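You operate a simulated robot arm through the tools that you are given. There is no shell and no other tool. Be economical: measure what you need, move in short steps, check, and stop when the job is done.

You are at the controls of a simulated robot arm. One attempt, no reset.

Task
Lift out the dirty strainer, rinse it clean and fit it back.
Fine: rinse it under the running spray, then shut the tap; dial left on WARM.

It is judged by the outcome, as a careful person would: the job done as asked, and still so three seconds after it is handed in. It fails if anything else is knocked over, pushed out of place, dropped, spilled or broken.

Robot
A 7-joint arm with a two-finger parallel gripper, fixed in place. Base frame: the origin is at the foot of the arm, x ahead of it, y to its left, z up. Lengths are in cm, angles in degrees, forces in N, time in s.
With the tool pointing down near the work surface it reaches from about 20 to 68 cm from the base axis. Its first joint turns from -66.0 to 66.0 degrees. Payload 2.4 kg.
The tool frame sits at the grasp point between the pads (the TCP): z along the fingers, y along the line on which they close. The tips reach 3 cm beyond it. Largest opening 9.4 cm; finger width 2.8, thickness 1; the body of the gripper, 5 by 9.6 cm, starts 5.5 cm behind the TCP.
Orientation is told as [roll, pitch, yaw] about the base's x, y, z axes, in that order, counted from this pose: with the fingers straight down and closing along the base's y, the tool's x points along the base's -x, its y along +y and its z along -z.

Tools
- The arm moves only by the tool jog_arm. Its argument "motion" is a list of rows, each a list of 7 numbers: the shift along the base's x, y, z in mm, then the turn, a rotation vector about the base's x, y, z in degrees, then the opening, from 0 (shut) to 1 (fully open). In form: [[dx, dy, dz, ax, ay, az, grip], ...]. A call has 1 to 8 rows; each row shifts and turns the commanded pose from where the row before left it. Each row takes 0.2 s and may step no farther than 5 cm and 8.6 degrees from the row before; otherwise, or with a gripper value out of range, the whole call is refused. Where a pose cannot be reached the arm comes as near as it can. A force on the tool above 70 N (or 10 N above the force at the start of the call, whichever is more), or a blocked arm, ends the call early, and 0.2 s more pass. Each finger travels about 15.3 cm/s and halts on what it meets, pressing with about 42 N; the grip force reading is that of the motor and also rises with nothing between the fingers. The clock runs only during rows and for 0.2 s after the last one: add rows that do not move to give the fingers time. It gives the time, the measured TCP pose, the force on the tool (base axes), the opening and the grip force at its end, in the units of the frame above (readings bear some noise).
- Cameras (640 x 400 px; columns grow to the right, rows downward): "scene" is fixed at [5.51, 49.17, 144.31]; the picture's right is [-0.54, -0.84, 0.00], its down [-0.49, 0.31, -0.81] and it looks along [0.69, -0.44, -0.58] (base axes); focal length 350 px, centre (320, 200). "wrist" rides on the gripper at [-3.7, 0, -5.8] in the tool frame; the picture's right is [0.00, -1.00, 0.00], its down [0.97, 0.00, -0.24] and it looks along [0.24, 0.00, 0.97] (tool axes); focal length 218 px, centre (320, 200). There is no depth. A picture from a camera that has moved, and an enlarged one, comes with that camera's place and axes in the base frame and with its lens.
- snapshot(camera): a new picture of that camera. It takes no simulated time.
- inspect(camera, box): a new picture of the part [left, top, right, bottom] of that camera's present view, enlarged. It takes no simulated time.
- sign_off(): hands the job in; it is judged then, once.

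Work in short steps. Places have to be worked out from the pictures, the camera data and where the tool is seen: move nearer, look again, correct. Check each grasp and each placing, and mend what went wrong. You have 120 turns and 68 pictures in all, those below and enlarged ones among them. Open the gripper and draw the arm clear of the work before you hand the job in, unless the task says otherwise; then end with one line.

The tools are called after "Emit:" as a command line: name --pt "numbers of a row" for each row, then --argument value for the rest, lists and objects as JSON in quotes. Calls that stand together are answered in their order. jog_arm: Moves the arm, as the interface text tells. Its arguments: {"type":"object","properties":{"motion":{"type":"array","items":{"type":"array","items":{"type":"number"}}}},"required":["motion"]} The other tools are called the same way: snapshot (camera) takes a picture; inspect (camera, box) takes an enlarged picture of a part of a camera's view; sign_off () hands the job in.

At the start:

```text
t: 0.0
eef_pos: [38.72, 4.88, 117.93]
ee_rot: [-0.1, 0.0, 0.0]
force: [-0.3, -0.2, 0.0]
finger_gap: 9.4
grip_force: 0.1
```

scene: 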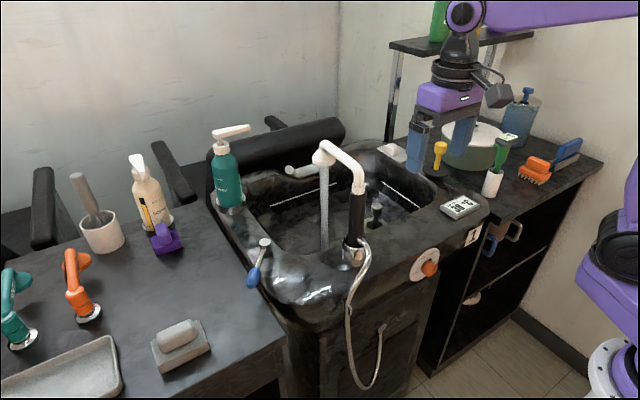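
wrist: 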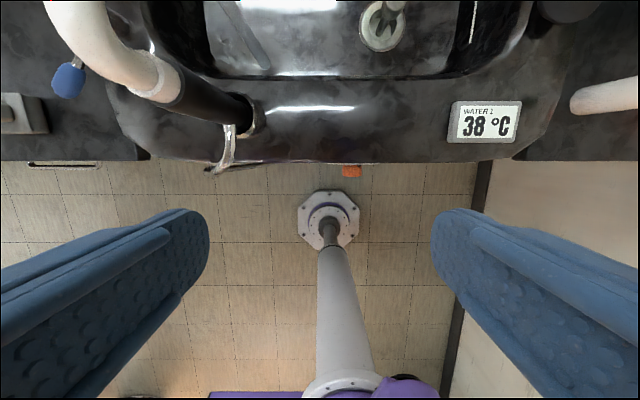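

The pictures show a wash basin with a running spray, a strainer in the drain and a lever with a blue knob. I enlarge the relevant parts.

Emit:
inspect --camera "scene" --box '[220, 120, 420, 290]'

Emit:
inspect --camera "scene" --box '[340, 180, 500, 290]'

Emit:
inspect --camera "wrist" --box '[0, 0, 640, 200]'

```text
2.35 times, centred on (320, 205) of scene
camera zoom: at [5.51, 49.17, 144.31], right [-0.54, -0.84, 0.0], down [-0.49, 0.31, -0.81], along [0.69, -0.44, -0.58], focal length 824 px, centre (320, 188)
```

zoom: 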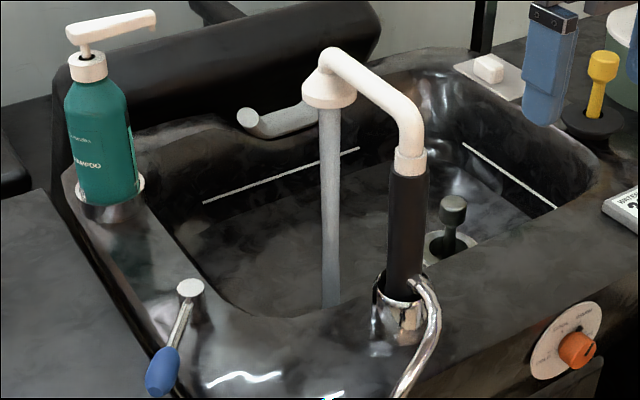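

```text
3.64 times, centred on (420, 235) of scene
camera zoom: at [5.51, 49.17, 144.31], right [-0.54, -0.84, 0.0], down [-0.49, 0.31, -0.81], along [0.69, -0.44, -0.58], focal length 1274 px, centre (-44, 73)
```

zoom: 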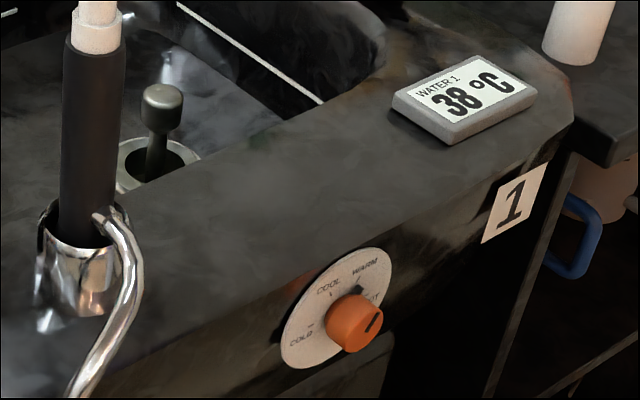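

```text
1.00 times, centred on (320, 100) of wrist
camera zoom: at [42.52, 5.01, 123.73], right [0.0, -1.0, 0.0], down [-0.97, 0.0, 0.24], along [-0.24, 0.0, -0.97], focal length 218 px, centre (320, 300)
```

zoom: 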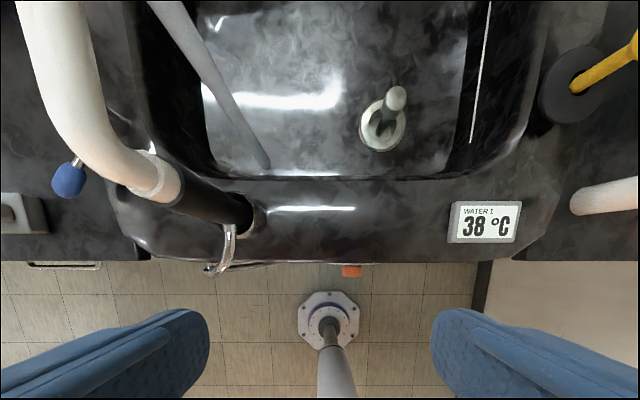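

The strainer knob top triangulates to about (62, -5.3, 88), the drain floor to z≈80.5 and the rim to z≈92.5. The stream is near (62, 12). I look closer at the dial, lever and strainer.

Emit:
inspect --camera "scene" --box '[405, 240, 445, 290]'

Emit:
inspect --camera "scene" --box '[235, 225, 315, 300]'

Emit:
inspect --camera "wrist" --box '[340, 0, 430, 60]'

Emit:
inspect --camera "scene" --box '[350, 190, 400, 230]'

```text
8.00 times, centred on (425, 265) of scene
camera zoom: at [5.51, 49.17, 144.31], right [-0.54, -0.84, 0.0], down [-0.49, 0.31, -0.81], along [0.69, -0.44, -0.58], focal length 2803 px, centre (-520, -320)
```

zoom: 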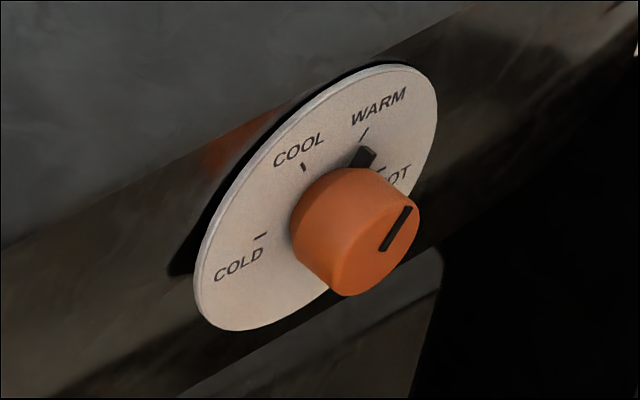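

```text
5.33 times, centred on (275, 262) of scene
camera zoom: at [5.51, 49.17, 144.31], right [-0.54, -0.84, 0.0], down [-0.49, 0.31, -0.81], along [0.69, -0.44, -0.58], focal length 1868 px, centre (560, -133)
```

zoom: 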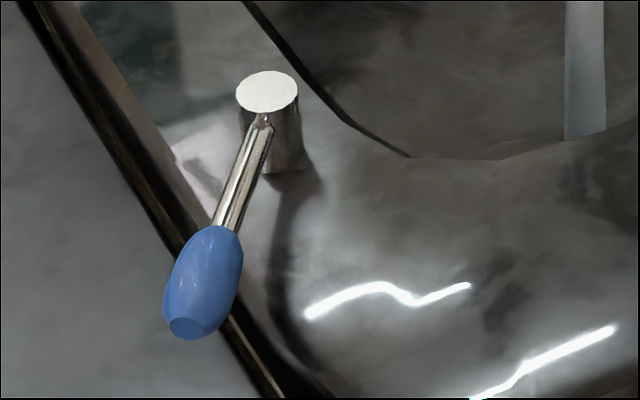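

```text
6.67 times, centred on (385, 30) of wrist
camera zoom: at [42.52, 5.01, 123.73], right [0.0, -1.0, 0.0], down [-0.97, 0.0, 0.24], along [-0.24, 0.0, -0.97], focal length 1455 px, centre (-113, 1333)
```

zoom: 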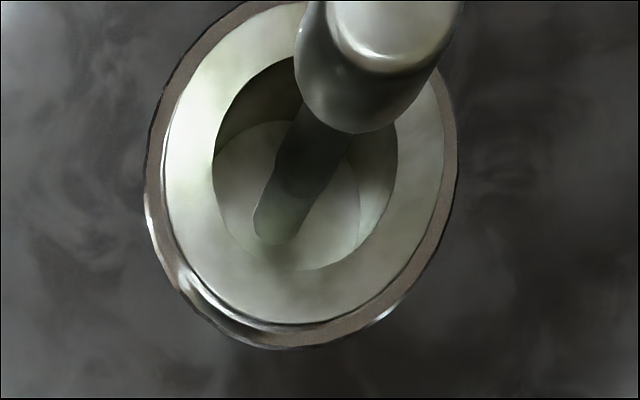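

```text
10.00 times, centred on (375, 210) of scene
camera zoom: at [5.51, 49.17, 144.31], right [-0.54, -0.84, 0.0], down [-0.49, 0.31, -0.81], along [0.69, -0.44, -0.58], focal length 3503 px, centre (-230, 100)
```

zoom: 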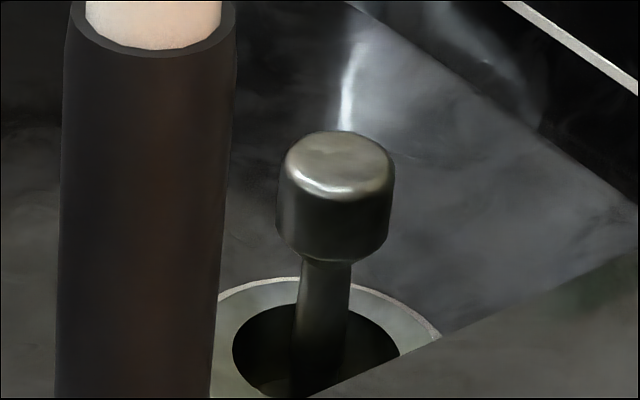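

The dial already points at WARM, so it stays untouched. The strainer knob is about 3 cm wide. I yaw the tool -90° so it closes along x while moving over the strainer at a safe height.

Emit:
jog_arm --pt "20 -12 0 0 0 -8.5 1" --pt "25 -13 0 0 0 -8.5 1" --pt "25 -13 0 0 0 -8.5 1" --pt "25 -13 0 0 0 -8.5 1" --pt "25 -13 0 0 0 -8.5 1" --pt "25 -13 0 0 0 -8.5 1" --pt "25 -13 0 0 0 -8.5 1" --pt "25 -12 0 0 0 -8.5 1"

Emit:
jog_arm --pt "18 0 -20 0 0 -8 1" --pt "20 0 -20 0 0 -8 1" --pt "0 0 -20 0 0 -6 1" --pt "0 0 0 0 0 0 1"

Emit:
snapshot --camera "wrist"

Emit:
snapshot --camera "scene"

```text
t: 1.8
eef_pos: [58.47, -5.52, 117.83]
ee_rot: [0.0, -0.1, -68.3]
force: [0.0, -0.5, -0.3]
finger_gap: 9.41
grip_force: 0.1
```

```text
t: 2.8
eef_pos: [62.04, -5.43, 111.8]
ee_rot: [0.0, 0.1, -90.0]
force: [-0.6, -0.3, -0.2]
finger_gap: 9.42
grip_force: 0.0
```

```text
58 pictures are left
camera wrist: at [62.17, -9.0, 117.61], right [-1.0, 0.0, 0.0], down [0.0, 0.97, 0.24], along [0.0, 0.24, -0.97], focal length 218 px, centre (320, 200)
```

wrist: 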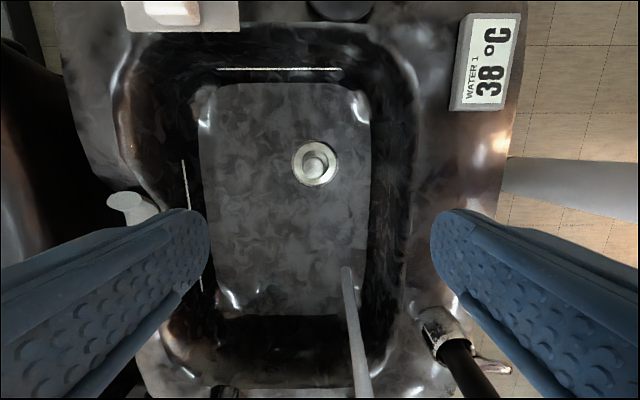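

```text
57 pictures are left
```

scene: 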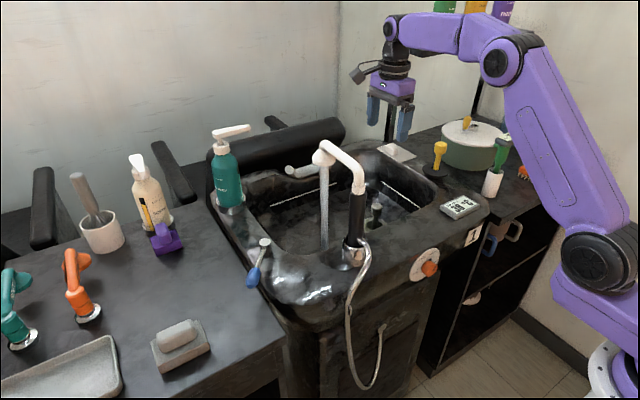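

From here the knob measures near (62.9, -6.6) and the stream near (57.5, 14). I descend partly, correct and look again.

Emit:
jog_arm --pt "4 -5 -40 0 0 0 1" --pt "4 -5 -40 0 0 0 1" --pt "0 0 -40 0 0 0 1" --pt "0 0 0 0 0 0 1"

Emit:
snapshot --camera "wrist"

```text
t: 3.8
eef_pos: [62.92, -6.69, 99.89]
ee_rot: [-0.1, -0.1, -90.1]
force: [0.5, 0.1, 0.5]
finger_gap: 9.41
grip_force: 0.1
```

```text
56 pictures are left
camera wrist: at [63.06, -10.35, 105.67], right [-1.0, 0.0, 0.0], down [0.0, 0.97, 0.24], along [0.0, 0.24, -0.97], focal length 218 px, centre (320, 200)
```

wrist: 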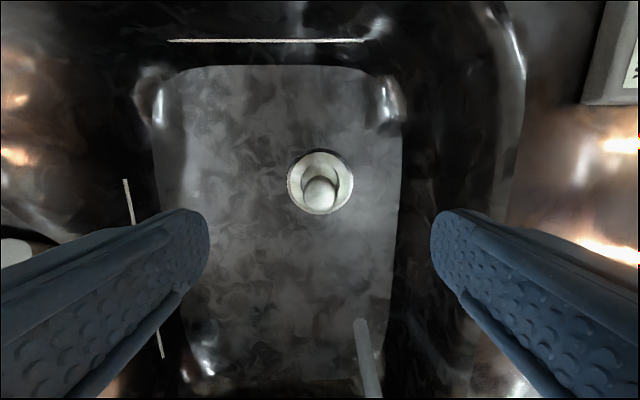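

The knob is at (63.0, -6.35), nearly under the tool. I descend to grasp height.

Emit:
jog_arm --pt "1 3 -40 0 0 0 1" --pt "0 0 -40 0 0 0 1" --pt "0 0 -30 0 0 0 1" --pt "0 0 -20 0 0 0 1" --pt "0 0 0 0 0 0 1"

Emit:
snapshot --camera "wrist"

Emit:
inspect --camera "scene" --box '[340, 150, 440, 230]'

```text
t: 5.0
eef_pos: [62.94, -5.84, 86.72]
ee_rot: [0.1, 0.1, -90.0]
force: [0.0, -0.2, 0.5]
finger_gap: 9.4
grip_force: 0.1
```

```text
55 pictures are left
camera wrist: at [63.03, -9.5, 92.54], right [-1.0, 0.0, 0.0], down [0.0, 0.97, 0.24], along [0.0, 0.24, -0.97], focal length 218 px, centre (320, 200)
```

wrist: 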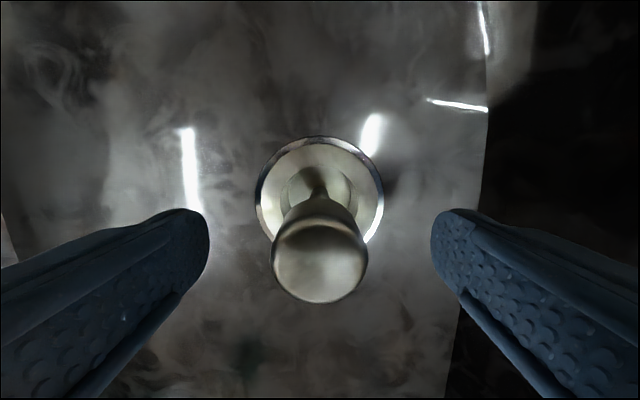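

```text
5.00 times, centred on (390, 190) of scene
camera zoom: at [5.51, 49.17, 144.31], right [-0.54, -0.84, 0.0], down [-0.49, 0.31, -0.81], along [0.69, -0.44, -0.58], focal length 1752 px, centre (-30, 250)
```

zoom: 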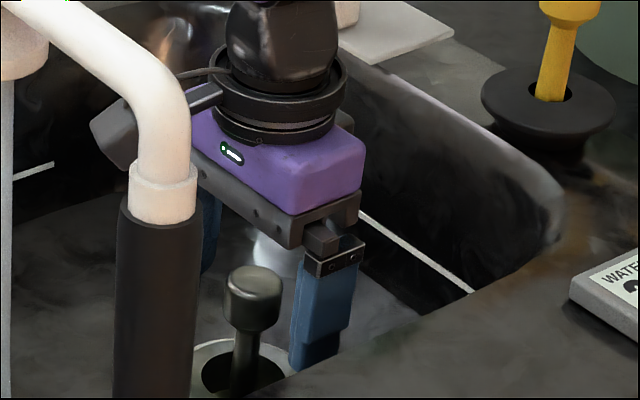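

The knob is centred and its top is around z≈87, so I go 1.2 cm lower and close.

Emit:
jog_arm --pt "1 -2 -12 0 0 0 1" --pt "0 0 0 0 0 0 0.6" --pt "0 0 0 0 0 0 0.4" --pt "0 0 0 0 0 0 0.2" --pt "0 0 0 0 0 0 0.1" --pt "0 0 0 0 0 0 0.1"

Emit:
snapshot --camera "wrist"

```text
t: 6.4
eef_pos: [63.06, -6.19, 85.52]
ee_rot: [0.0, 0.0, -90.0]
force: [-1.5, 0.3, 0.2]
finger_gap: 3.06
grip_force: 42.1
```

```text
53 pictures are left
camera wrist: at [63.08, -9.77, 91.38], right [-1.0, 0.0, 0.0], down [0.0, 0.97, 0.24], along [0.0, 0.24, -0.97], focal length 218 px, centre (320, 200)
```

wrist: 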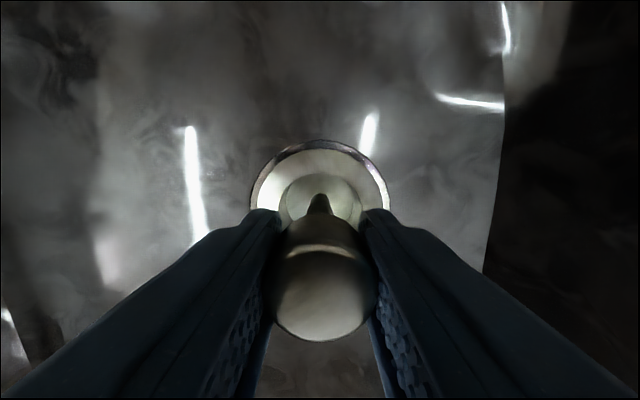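

The knob is gripped (gap 3.06 cm, 42 N). I lift straight up slowly.

Emit:
jog_arm --pt "0 0 10 0 0 0 0.1" --pt "0 0 15 0 0 0 0.1" --pt "0 0 20 0 0 0 0.1" --pt "0 0 20 0 0 0 0.1" --pt "0 0 20 0 0 0 0.1" --pt "0 0 0 0 0 0 0.1"

Emit:
snapshot --camera "wrist"

Emit:
inspect --camera "scene" --box '[310, 120, 440, 230]'

```text
t: 7.8
eef_pos: [62.93, -6.1, 94.28]
ee_rot: [0.0, -0.1, -90.0]
force: [-0.4, 0.4, -0.3]
finger_gap: 3.02
grip_force: 41.6
```

```text
52 pictures are left
camera wrist: at [62.96, -9.77, 100.02], right [-1.0, 0.0, 0.0], down [0.0, 0.97, 0.24], along [0.0, 0.24, -0.97], focal length 218 px, centre (320, 200)
```

wrist: 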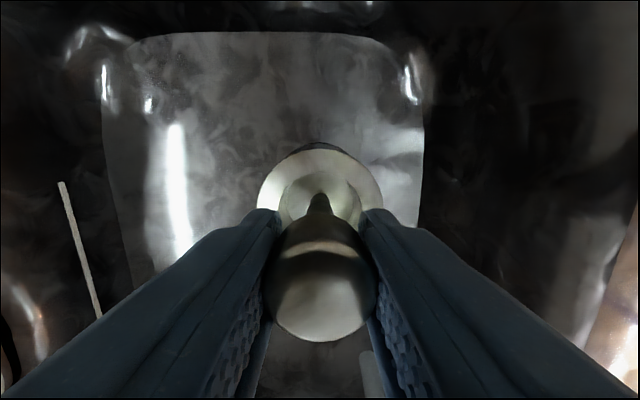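

```text
3.64 times, centred on (375, 175) of scene
camera zoom: at [5.51, 49.17, 144.31], right [-0.54, -0.84, 0.0], down [-0.49, 0.31, -0.81], along [0.69, -0.44, -0.58], focal length 1274 px, centre (120, 291)
```

zoom: 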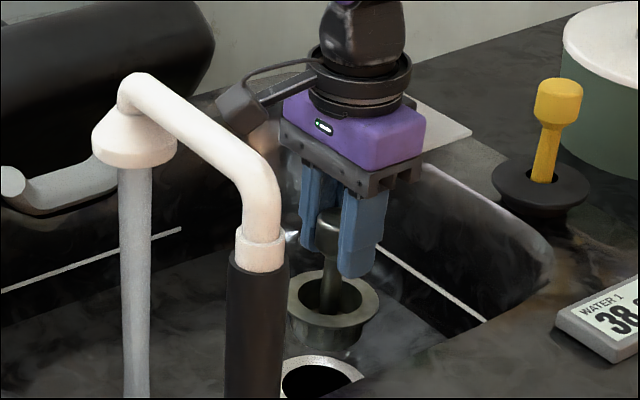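

The strainer is out: a flanged cup about 6 cm wide, with its flange about 5 cm below the TCP. I tilt the tool so the fingers point toward +y and the body stays clear of the spray head, then move partway toward the stream.

Emit:
jog_arm --pt "0 0 5 7.5 0 0 0.1" --pt "0 0 0 7.5 0 0 0.1" --pt "-9 20 0 7.5 0 0 0.1" --pt "-15 20 0 7.5 0 0 0.1" --pt "-15 20 0 0 0 0 0.1" --pt "-13 20 0 0 0 0 0.1" --pt "0 0 0 0 0 0 0.1"

Emit:
snapshot --camera "wrist"

Emit:
snapshot --camera "scene"

```text
t: 9.4
eef_pos: [57.87, 1.96, 94.76]
ee_rot: [0.0, 30.0, -90.0]
force: [0.3, -0.4, -0.2]
finger_gap: 3.06
grip_force: 41.8
```

```text
50 pictures are left
camera wrist: at [57.96, -4.08, 97.9], right [-1.0, 0.0, 0.0], down [0.0, 0.72, 0.69], along [0.0, 0.69, -0.72], focal length 218 px, centre (320, 200)
```

wrist: 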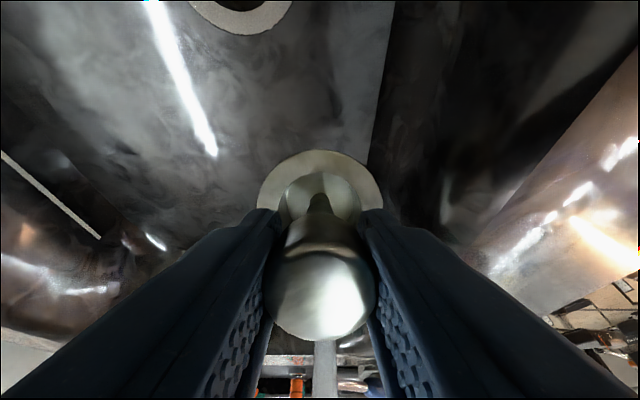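

```text
49 pictures are left
```

scene: 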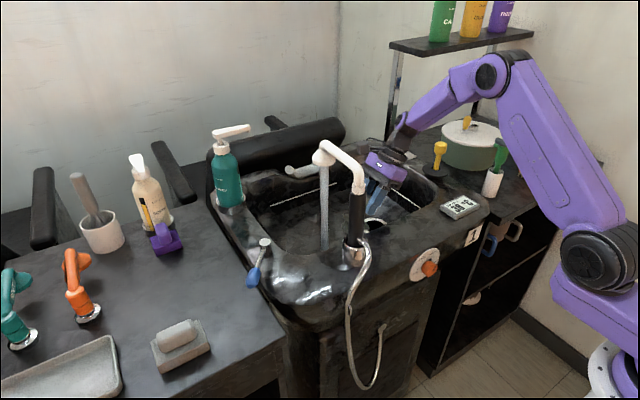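

The stream appears dead ahead in the wrist view, so x is right. I advance 6 cm in y and look.

Emit:
jog_arm --pt "0 20 0 0 0 0 0.1" --pt "0 20 0 0 0 0 0.1" --pt "0 20 0 0 0 0 0.1" --pt "0 0 0 0 0 0 0.1"

Emit:
snapshot --camera "wrist"

Emit:
inspect --camera "scene" --box '[300, 130, 420, 260]'

```text
t: 10.4
eef_pos: [57.94, 7.88, 94.61]
ee_rot: [-0.1, 30.0, -89.9]
force: [0.6, 0.4, -0.8]
finger_gap: 3.06
grip_force: 42.4
```

```text
48 pictures are left
camera wrist: at [57.98, 1.86, 97.84], right [-1.0, 0.0, 0.0], down [0.0, 0.72, 0.69], along [0.0, 0.69, -0.72], focal length 218 px, centre (320, 200)
```

wrist: 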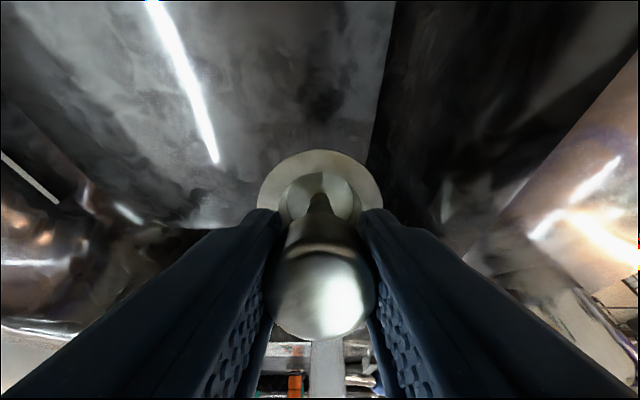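

```text
3.08 times, centred on (360, 195) of scene
camera zoom: at [5.51, 49.17, 144.31], right [-0.54, -0.84, 0.0], down [-0.49, 0.31, -0.81], along [0.69, -0.44, -0.58], focal length 1078 px, centre (197, 215)
```

zoom: 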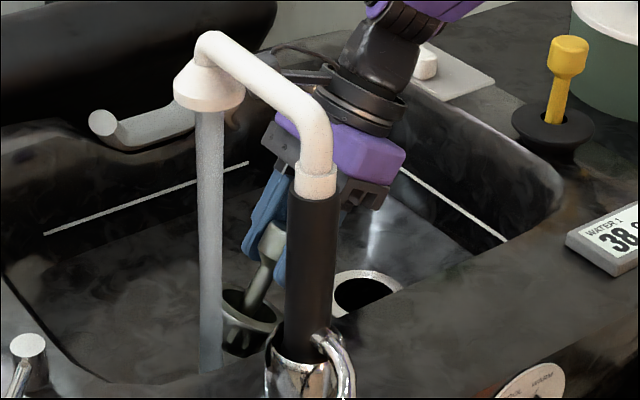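

The cup is about 2.8 cm short of the stream. I move in slowly and dwell with small oscillations.

Emit:
jog_arm --pt "-2 14 0 0 0 0 0.1" --pt "0 14 0 0 0 0 0.1" --pt "0 0 0 0 0 0 0.1" --pt "0 0 0 0 0 0 0.1"

Emit:
snapshot --camera "wrist"

Emit:
inspect --camera "scene" --box '[300, 130, 420, 260]'

```text
t: 11.4
eef_pos: [57.66, 10.72, 94.78]
ee_rot: [0.0, 30.0, -90.0]
force: [0.2, -0.4, -1.5]
finger_gap: 3.07
grip_force: 41.6
```

```text
46 pictures are left
camera wrist: at [57.68, 4.66, 97.89], right [-1.0, 0.0, 0.0], down [0.0, 0.72, 0.69], along [0.0, 0.69, -0.72], focal length 218 px, centre (320, 200)
```

wrist: 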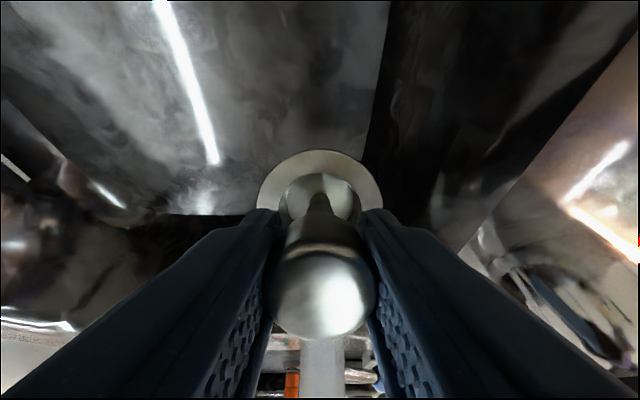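

```text
3.08 times, centred on (360, 195) of scene
camera zoom: at [5.51, 49.17, 144.31], right [-0.54, -0.84, 0.0], down [-0.49, 0.31, -0.81], along [0.69, -0.44, -0.58], focal length 1078 px, centre (197, 215)
```

zoom: 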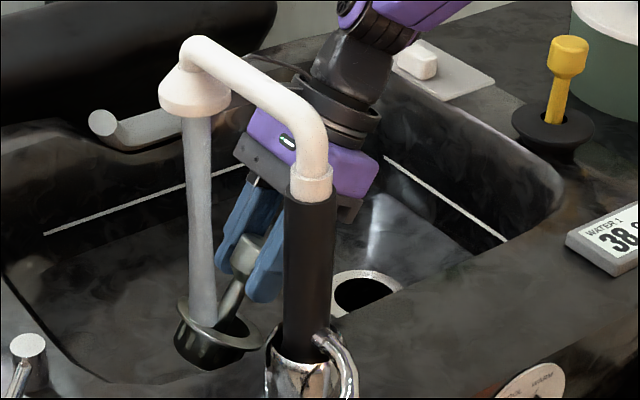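

The stream lands in the cup, but the faucet head appears to have shifted about 1 cm. I check for contact.

Emit:
inspect --camera "scene" --box '[310, 80, 430, 200]'

Emit:
snapshot --camera "scene"

```text
3.33 times, centred on (370, 140) of scene
camera zoom: at [5.51, 49.17, 144.31], right [-0.54, -0.84, 0.0], down [-0.49, 0.31, -0.81], along [0.69, -0.44, -0.58], focal length 1168 px, centre (153, 400)
```

zoom: 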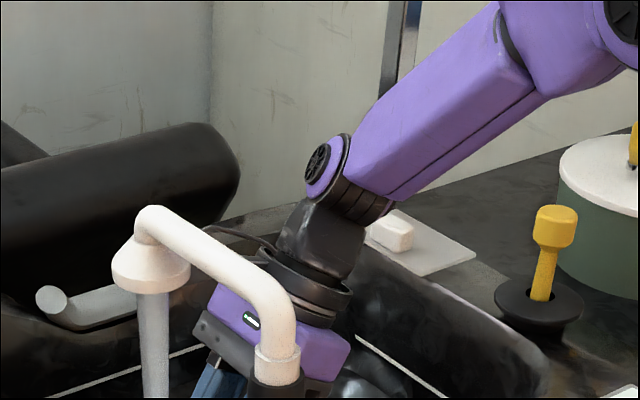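

```text
43 pictures are left
```

scene: 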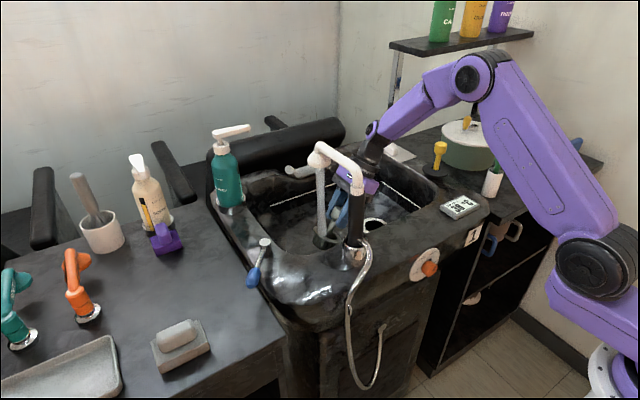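

Nothing visibly touches it, but to be careful I back off 1.2 cm and see if the head returns.

Emit:
jog_arm --pt "0 -12 0 0 0 0 0.1" --pt "0 0 0 0 0 0 0.1"

Emit:
inspect --camera "scene" --box '[300, 130, 420, 260]'

```text
t: 12.0
eef_pos: [57.67, 9.41, 94.67]
ee_rot: [-0.1, 30.0, -90.0]
force: [0.4, -0.1, 0.2]
finger_gap: 3.06
grip_force: 42.1
```

```text
3.08 times, centred on (360, 195) of scene
camera zoom: at [5.51, 49.17, 144.31], right [-0.54, -0.84, 0.0], down [-0.49, 0.31, -0.81], along [0.69, -0.44, -0.58], focal length 1078 px, centre (197, 215)
```

zoom: 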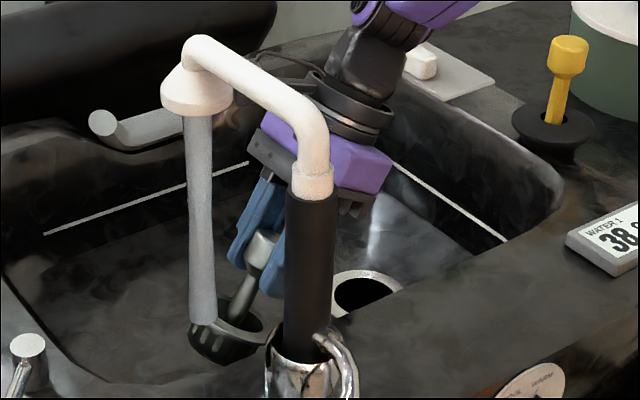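

The dark box on the tool's +y side most likely nudged the faucet arch. I inspect the strainer's state and the box location now.

Emit:
inspect --camera "scene" --box '[350, 200, 400, 260]'

Emit:
inspect --camera "wrist" --box '[240, 130, 400, 230]'

Emit:
inspect --camera "scene" --box '[310, 130, 390, 180]'

```text
6.67 times, centred on (375, 230) of scene
camera zoom: at [5.51, 49.17, 144.31], right [-0.54, -0.84, 0.0], down [-0.49, 0.31, -0.81], along [0.69, -0.44, -0.58], focal length 2336 px, centre (-47, 0)
```

zoom: 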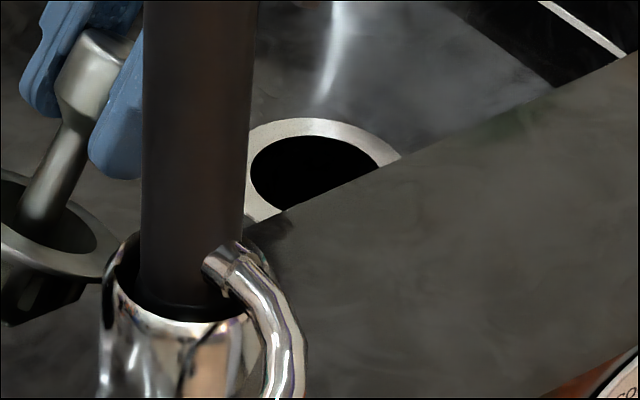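

```text
4.00 times, centred on (320, 180) of wrist
camera zoom: at [57.75, 3.34, 97.75], right [-1.0, 0.0, 0.0], down [0.0, 0.72, 0.69], along [0.0, 0.69, -0.72], focal length 873 px, centre (320, 280)
```

zoom: 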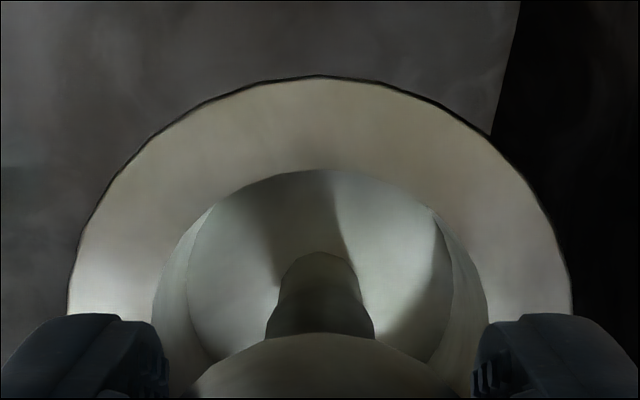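

```text
8.00 times, centred on (350, 155) of scene
camera zoom: at [5.51, 49.17, 144.31], right [-0.54, -0.84, 0.0], down [-0.49, 0.31, -0.81], along [0.69, -0.44, -0.58], focal length 2803 px, centre (80, 560)
```

zoom: 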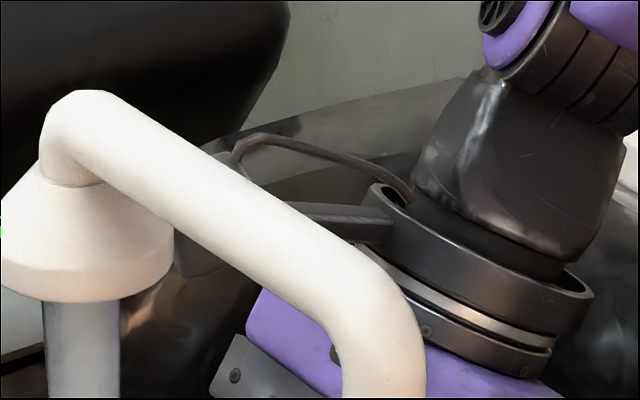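

Confirmed: the box at the wrist sits right behind the spray head. I back off to free space, untilt, and will turn the tool half round so the box faces -y.

Emit:
jog_arm --pt "0 -22 0 0 0 0 0.1" --pt "0 -22 0 0 0 0 0.1" --pt "0 -22 0 0 0 0 0.1" --pt "10 -22 0 0 0 0 0.1" --pt "15 -22 0 -7.5 0 0 0.1" --pt "15 -22 5 -7.5 0 0 0.1" --pt "12 -22 0 -7.5 0 0 0.1" --pt "0 0 0 -7.5 0 0 0.1"

Emit:
jog_arm --pt "0 0 0 0 0 8.5 0.1" --pt "0 0 0 0 0 8.5 0.1" --pt "0 0 0 0 0 8.5 0.1" --pt "0 0 0 0 0 8.5 0.1" --pt "0 0 0 0 0 8.5 0.1" --pt "0 0 0 0 0 8.5 0.1" --pt "0 0 0 0 0 8.5 0.1" --pt "0 0 0 0 0 8.5 0.1"

Emit:
inspect --camera "scene" --box '[300, 100, 440, 260]'

```text
t: 13.8
eef_pos: [62.56, -5.99, 95.06]
ee_rot: [0.0, -0.2, -90.0]
force: [0.2, -0.4, -0.3]
finger_gap: 3.07
grip_force: 42.1
```

```text
t: 15.6
eef_pos: [62.75, -5.93, 95.27]
ee_rot: [0.0, 0.0, -21.8]
force: [-0.3, 0.0, -1.1]
finger_gap: 3.07
grip_force: 42.0
```

```text
2.50 times, centred on (370, 180) of scene
camera zoom: at [5.51, 49.17, 144.31], right [-0.54, -0.84, 0.0], down [-0.49, 0.31, -0.81], along [0.69, -0.44, -0.58], focal length 876 px, centre (195, 250)
```

zoom: 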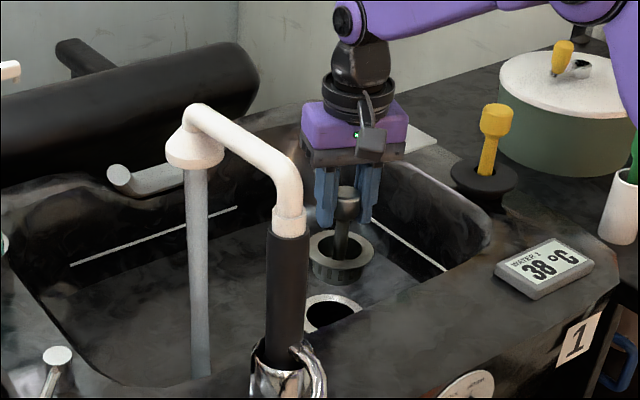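

The box is now on the near side; the faucet remains leaned by about 1 cm, to be fixed later. I continue turning to +90°.

Emit:
jog_arm --pt "0 0 0 0 0 8.5 0.1" --pt "0 0 0 0 0 8.5 0.1" --pt "0 0 0 0 0 8.5 0.1" --pt "0 0 0 0 0 8.5 0.1" --pt "0 0 0 0 0 8.5 0.1" --pt "0 0 0 0 0 8.5 0.1" --pt "0 0 0 0 0 8.5 0.1" --pt "0 0 0 0 0 8.5 0.1"

Emit:
jog_arm --pt "0 0 0 0 0 8.5 0.1" --pt "0 0 0 0 0 8.5 0.1" --pt "0 0 0 0 0 8.5 0.1" --pt "0 0 0 0 0 8.5 0.1" --pt "0 0 0 0 0 8.5 0.1" --pt "0 0 0 0 0 1.5 0.1" --pt "0 0 0 0 0 0 0.1"

Emit:
snapshot --camera "wrist"

```text
t: 17.4
eef_pos: [62.9, -6.0, 95.19]
ee_rot: [0.0, 0.0, 46.2]
force: [-0.1, 0.7, 0.9]
finger_gap: 3.06
grip_force: 41.6
```

```text
t: 19.0
eef_pos: [62.84, -5.84, 95.24]
ee_rot: [0.0, 0.0, 90.0]
force: [-0.1, -0.6, -0.4]
finger_gap: 3.08
grip_force: 42.4
```

```text
37 pictures are left
camera wrist: at [62.89, -2.13, 101.06], right [1.0, 0.0, 0.0], down [0.0, -0.97, 0.24], along [0.0, -0.24, -0.97], focal length 218 px, centre (320, 200)
```

wrist: 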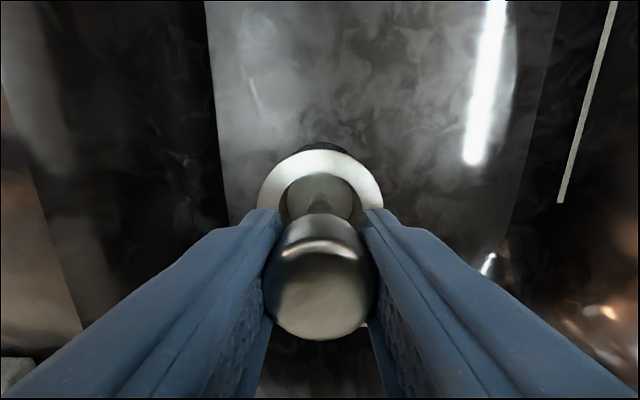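

Now I tilt again with the box behind, and approach the stream.

Emit:
jog_arm --pt "0 5 0 7.5 0 0 0.1" --pt "0 15 0 7.5 0 0 0.1" --pt "-10 20 0 7.5 0 0 0.1" --pt "-15 22 -2 7.5 0 0 0.1" --pt "-15 22 -2 0 0 0 0.1" --pt "-12 22 0 0 0 0 0.1" --pt "0 22 0 0 0 0 0.1" --pt "0 0 0 0 0 0 0.1"

Emit:
snapshot --camera "wrist"

Emit:
inspect --camera "scene" --box '[300, 110, 420, 260]'

```text
t: 20.8
eef_pos: [57.82, 6.85, 94.68]
ee_rot: [-0.1, -29.9, 90.0]
force: [-0.3, -0.2, -0.4]
finger_gap: 3.06
grip_force: 42.2
```

```text
36 pictures are left
camera wrist: at [57.77, 7.29, 101.59], right [1.0, 0.0, 0.0], down [0.0, -0.96, -0.28], along [0.0, 0.28, -0.96], focal length 218 px, centre (320, 200)
```

wrist: 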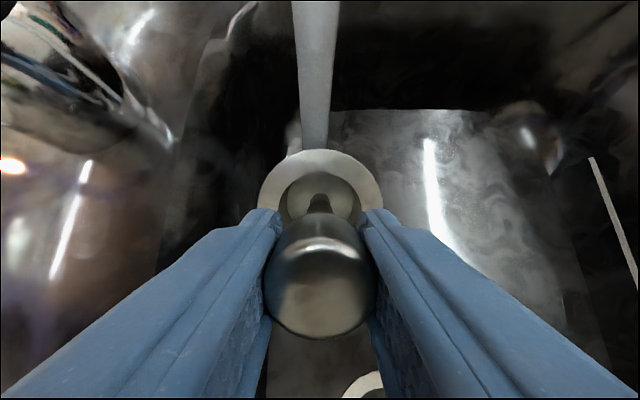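

```text
2.67 times, centred on (360, 185) of scene
camera zoom: at [5.51, 49.17, 144.31], right [-0.54, -0.84, 0.0], down [-0.49, 0.31, -0.81], along [0.69, -0.44, -0.58], focal length 934 px, centre (213, 240)
```

zoom: 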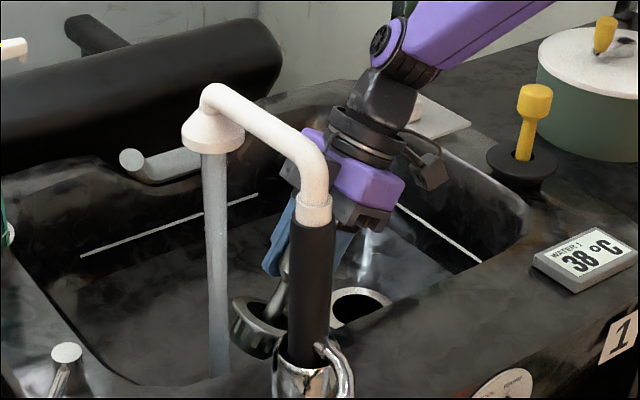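

The box is behind now and the stream is straight ahead. I advance 4.3 cm into the stream.

Emit:
jog_arm --pt "-1 15 0 0 0 0 0.1" --pt "-1 15 0 0 0 0 0.1" --pt "0 13 0 0 0 0 0.1" --pt "0 0 0 0 0 0 0.1" --pt "0 0 0 0 0 0 0.1"

Emit:
snapshot --camera "wrist"

Emit:
inspect --camera "scene" --box '[300, 110, 420, 260]'

```text
t: 22.0
eef_pos: [57.45, 11.15, 94.79]
ee_rot: [-0.1, -30.0, 90.0]
force: [-0.5, -0.3, -0.4]
finger_gap: 3.08
grip_force: 41.7
```

```text
34 pictures are left
camera wrist: at [57.5, 11.46, 101.67], right [1.0, 0.0, 0.0], down [0.0, -0.96, -0.28], along [0.0, 0.28, -0.96], focal length 218 px, centre (320, 200)
```

wrist: 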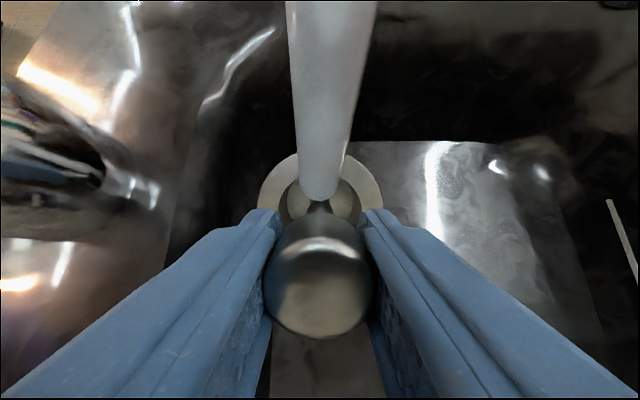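

```text
2.67 times, centred on (360, 185) of scene
camera zoom: at [5.51, 49.17, 144.31], right [-0.54, -0.84, 0.0], down [-0.49, 0.31, -0.81], along [0.69, -0.44, -0.58], focal length 934 px, centre (213, 240)
```

zoom: 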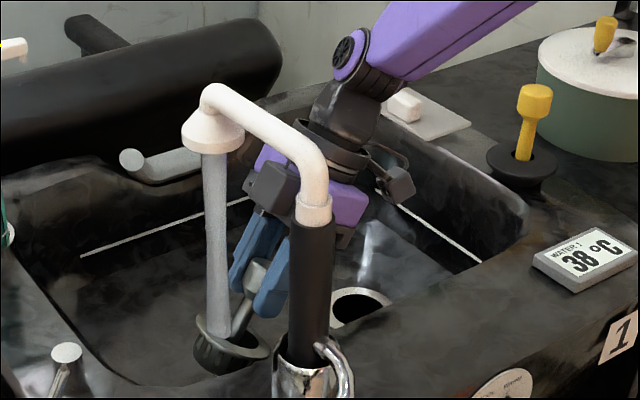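

The stream lands in the cup centre and the faucet is untouched. I dwell with small circling moves to rinse thoroughly.

Emit:
jog_arm --pt "0 0 0 0 0 0 0.1" --pt "8 0 0 0 0 0 0.1" --pt "0 0 0 0 0 0 0.1" --pt "-16 0 0 0 0 0 0.1" --pt "0 0 0 0 0 0 0.1" --pt "8 0 0 0 0 0 0.1" --pt "0 0 0 0 0 0 0.1" --pt "0 0 0 0 0 0 0.1"

Emit:
jog_arm --pt "0 -8 0 0 0 0 0.1" --pt "0 0 0 0 0 0 0.1" --pt "0 -6 0 0 0 0 0.1" --pt "0 0 0 0 0 0 0.1" --pt "0 14 0 0 0 0 0.1" --pt "0 0 0 0 0 0 0.1" --pt "0 0 0 0 0 0 0.1" --pt "0 0 0 0 0 0 0.1"

Emit:
jog_arm --pt "0 0 0 0 0 0 0.1" --pt "0 0 0 0 0 0 0.1" --pt "0 0 0 0 0 0 0.1" --pt "0 0 0 0 0 0 0.1" --pt "0 0 0 0 0 0 0.1" --pt "0 0 0 0 0 0 0.1" --pt "0 0 0 0 0 0 0.1" --pt "0 0 0 0 0 0 0.1"

Emit:
inspect --camera "scene" --box '[340, 200, 410, 260]'

Emit:
inspect --camera "wrist" --box '[240, 130, 400, 230]'

```text
t: 23.8
eef_pos: [57.45, 10.91, 94.71]
ee_rot: [0.0, -30.0, 90.0]
force: [0.1, 0.5, -0.3]
finger_gap: 3.09
grip_force: 42.0
```

```text
t: 25.6
eef_pos: [57.38, 11.23, 94.77]
ee_rot: [0.0, -29.9, 90.1]
force: [-0.6, 0.5, 0.2]
finger_gap: 3.05
grip_force: 42.2
```

```text
t: 27.4
eef_pos: [57.36, 11.22, 94.74]
ee_rot: [0.0, -30.1, 90.0]
force: [-0.3, -0.6, 0.7]
finger_gap: 3.05
grip_force: 41.9
```

```text
6.67 times, centred on (375, 230) of scene
camera zoom: at [5.51, 49.17, 144.31], right [-0.54, -0.84, 0.0], down [-0.49, 0.31, -0.81], along [0.69, -0.44, -0.58], focal length 2336 px, centre (-47, 0)
```

zoom: 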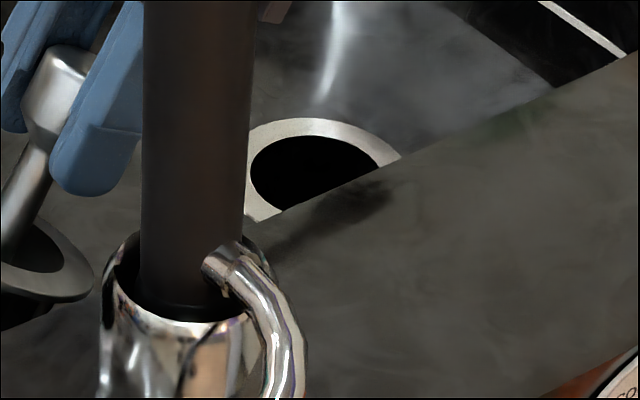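

```text
4.00 times, centred on (320, 180) of wrist
camera zoom: at [57.49, 11.57, 101.69], right [1.0, 0.0, 0.0], down [0.0, -0.96, -0.28], along [0.0, 0.28, -0.96], focal length 873 px, centre (320, 280)
```

zoom: 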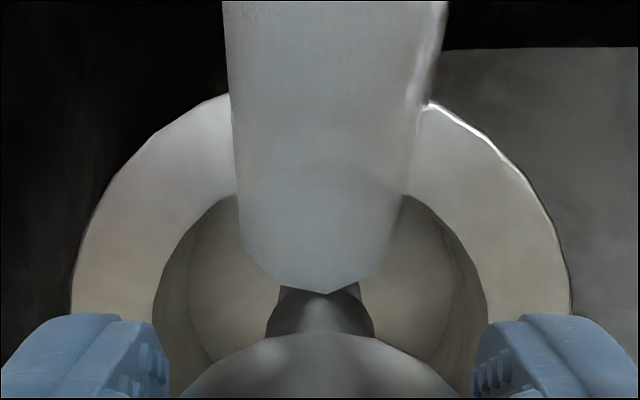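

The knob has turned from dull olive to silver, so it is getting cleaner. I rinse several seconds more and compare.

Emit:
jog_arm --pt "0 0 0 0 0 0 0.1" --pt "0 0 0 0 0 0 0.1" --pt "6 0 0 0 0 0 0.1" --pt "0 0 0 0 0 0 0.1" --pt "-12 0 0 0 0 0 0.1" --pt "0 0 0 0 0 0 0.1" --pt "6 0 0 0 0 0 0.1" --pt "0 0 0 0 0 0 0.1"

Emit:
jog_arm --pt "0 0 0 0 0 0 0.1" --pt "0 0 0 0 0 0 0.1" --pt "0 0 0 0 0 0 0.1" --pt "0 0 0 0 0 0 0.1" --pt "0 0 0 0 0 0 0.1" --pt "0 0 0 0 0 0 0.1" --pt "0 0 0 0 0 0 0.1" --pt "0 0 0 0 0 0 0.1"

Emit:
inspect --camera "scene" --box '[340, 200, 410, 260]'

```text
t: 29.2
eef_pos: [57.53, 11.02, 94.89]
ee_rot: [0.0, -29.9, 90.1]
force: [0.3, -1.3, -0.9]
finger_gap: 3.05
grip_force: 41.9
```

```text
t: 31.0
eef_pos: [57.53, 11.17, 94.83]
ee_rot: [-0.1, -30.0, 90.0]
force: [-0.1, 0.6, -0.8]
finger_gap: 3.06
grip_force: 42.5
```

```text
6.67 times, centred on (375, 230) of scene
camera zoom: at [5.51, 49.17, 144.31], right [-0.54, -0.84, 0.0], down [-0.49, 0.31, -0.81], along [0.69, -0.44, -0.58], focal length 2336 px, centre (-47, 0)
```

zoom: 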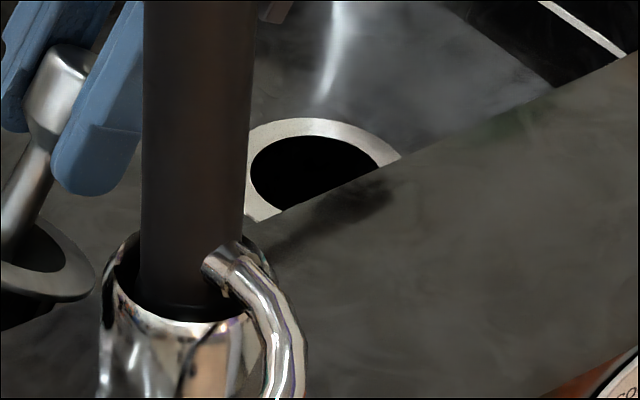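

No further change, so it is clean. I retreat from the stream, untilt, and go above the drain.

Emit:
jog_arm --pt "0 -22 0 0 0 0 0.1" --pt "0 -22 0 0 0 0 0.1" --pt "0 -22 0 0 0 0 0.1" --pt "10 -22 0 0 0 0 0.1" --pt "15 -22 0 -7.5 0 0 0.1" --pt "15 -22 4 -7.5 0 0 0.1" --pt "15 -22 0 -7.5 0 0 0.1" --pt "0 -19 0 -7.5 0 0 0.1"

Emit:
jog_arm --pt "0 0 0 0 0 0 0.1"

Emit:
snapshot --camera "wrist"

Emit:
inspect --camera "scene" --box '[310, 140, 430, 240]'

```text
t: 32.8
eef_pos: [63.0, -6.22, 95.08]
ee_rot: [0.1, 0.2, 90.0]
force: [-0.3, 0.6, -0.7]
finger_gap: 3.07
grip_force: 42.2
```

```text
t: 33.2
eef_pos: [63.0, -6.06, 95.08]
ee_rot: [0.0, 0.1, 90.0]
force: [0.0, 0.4, -0.5]
finger_gap: 3.07
grip_force: 41.0
```

```text
29 pictures are left
camera wrist: at [63.08, -2.29, 100.9], right [1.0, 0.0, 0.0], down [0.0, -0.97, 0.24], along [0.0, -0.24, -0.97], focal length 218 px, centre (320, 200)
```

wrist: 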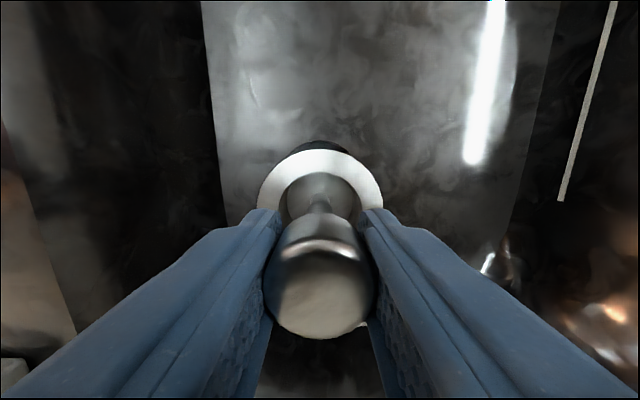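

```text
4.00 times, centred on (370, 190) of scene
camera zoom: at [5.51, 49.17, 144.31], right [-0.54, -0.84, 0.0], down [-0.49, 0.31, -0.81], along [0.69, -0.44, -0.58], focal length 1401 px, centre (120, 240)
```

zoom: 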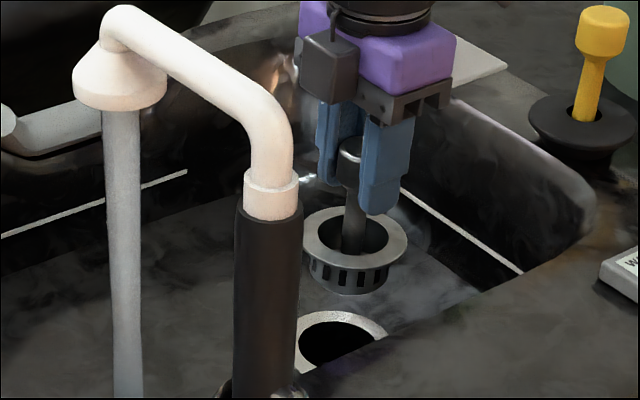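

The strainer is visibly clean. I lower it over the drain, slowing near the seat.

Emit:
jog_arm --pt "0 0 -20 0 0 0 0.1" --pt "0 0 -20 0 0 0 0.1" --pt "0 0 -10 0 0 0 0.1" --pt "0 0 0 0 0 0 0.1"

Emit:
inspect --camera "scene" --box '[350, 180, 410, 230]'

Emit:
snapshot --camera "wrist"

```text
t: 34.2
eef_pos: [62.85, -6.18, 90.13]
ee_rot: [0.1, -0.1, 89.9]
force: [0.0, -0.4, -0.5]
finger_gap: 3.06
grip_force: 41.5
```

```text
8.00 times, centred on (380, 205) of scene
camera zoom: at [5.51, 49.17, 144.31], right [-0.54, -0.84, 0.0], down [-0.49, 0.31, -0.81], along [0.69, -0.44, -0.58], focal length 2803 px, centre (-160, 160)
```

zoom: 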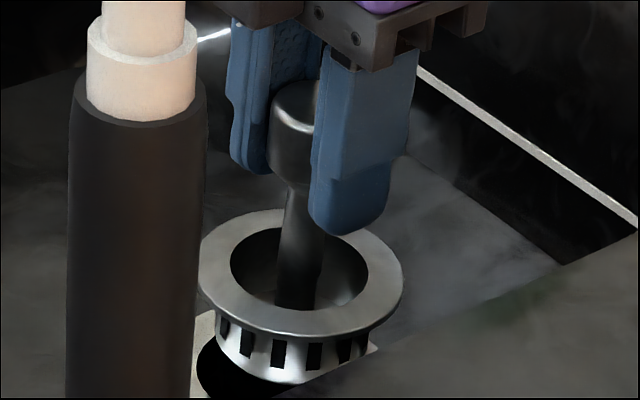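

```text
26 pictures are left
camera wrist: at [62.87, -2.42, 95.88], right [1.0, 0.0, 0.0], down [0.0, -0.97, 0.24], along [0.0, -0.24, -0.97], focal length 218 px, centre (320, 200)
```

wrist: 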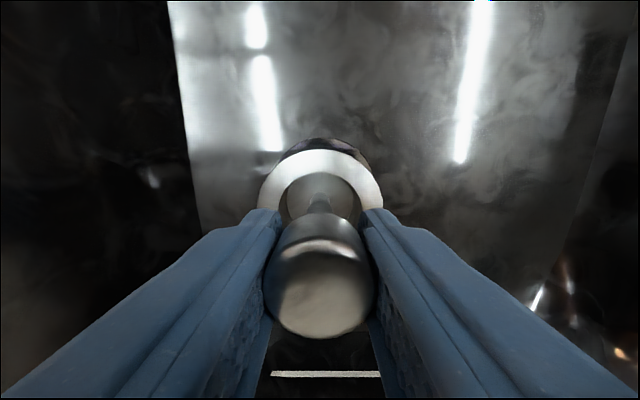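

Roughly aligned; the drain may be 1–3 mm toward +x. I shift +1.5 mm and descend in small steps watching force.

Emit:
jog_arm --pt "1.5 0 -8 0 0 0 0.1" --pt "0 0 -7 0 0 0 0.1" --pt "0 0 -7 0 0 0 0.1" --pt "0 0 0 0 0 0 0.1"

Emit:
inspect --camera "scene" --box '[350, 180, 410, 230]'

Emit:
inspect --camera "wrist" --box '[220, 110, 420, 235]'

```text
t: 35.2
eef_pos: [63.21, -5.99, 87.93]
ee_rot: [-0.1, -0.1, 90.1]
force: [0.1, 5.7, 0.9]
finger_gap: 3.05
grip_force: 41.5
```

```text
8.00 times, centred on (380, 205) of scene
camera zoom: at [5.53, 49.19, 144.31], right [-0.54, -0.84, 0.0], down [-0.49, 0.31, -0.81], along [0.69, -0.44, -0.58], focal length 2803 px, centre (-160, 160)
```

zoom: 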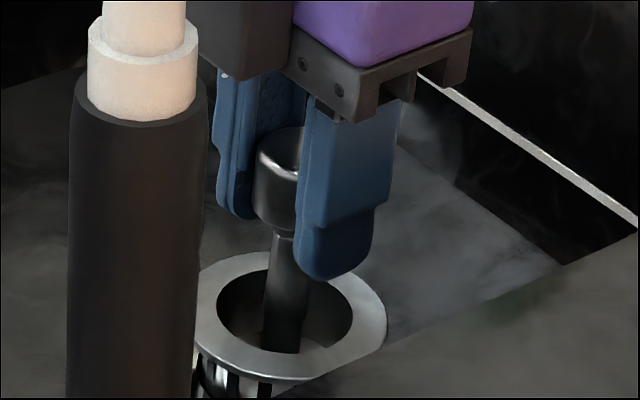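

```text
3.20 times, centred on (320, 172) of wrist
camera zoom: at [63.22, -2.31, 93.75], right [1.0, 0.0, 0.0], down [0.0, -0.97, 0.24], along [0.0, -0.24, -0.97], focal length 698 px, centre (320, 288)
```

zoom: 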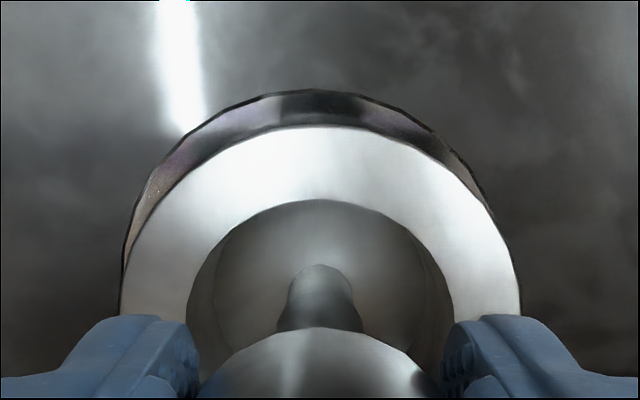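

Force +5.7 N in y suggests the cup touches the ring's -y side. I shift +2 mm in y and continue down.

Emit:
jog_arm --pt "0 2 0 0 0 0 0.1" --pt "0 0 0 0 0 0 0.1"

```text
t: 35.8
eef_pos: [63.17, -6.07, 87.95]
ee_rot: [0.0, 0.0, 90.0]
force: [0.1, 2.4, -1.0]
finger_gap: 3.05
grip_force: 41.9
```

Emit:
jog_arm --pt "0 1.5 0 0 0 0 0.1" --pt "0 0 -6 0 0 0 0.1" --pt "0 0 -6 0 0 0 0.1" --pt "0 0 0 0 0 0 0.1"

```text
t: 36.8
eef_pos: [63.04, -5.77, 86.87]
ee_rot: [0.0, 0.0, 90.0]
force: [-0.3, 1.1, -1.0]
finger_gap: 3.1
grip_force: 42.1
```

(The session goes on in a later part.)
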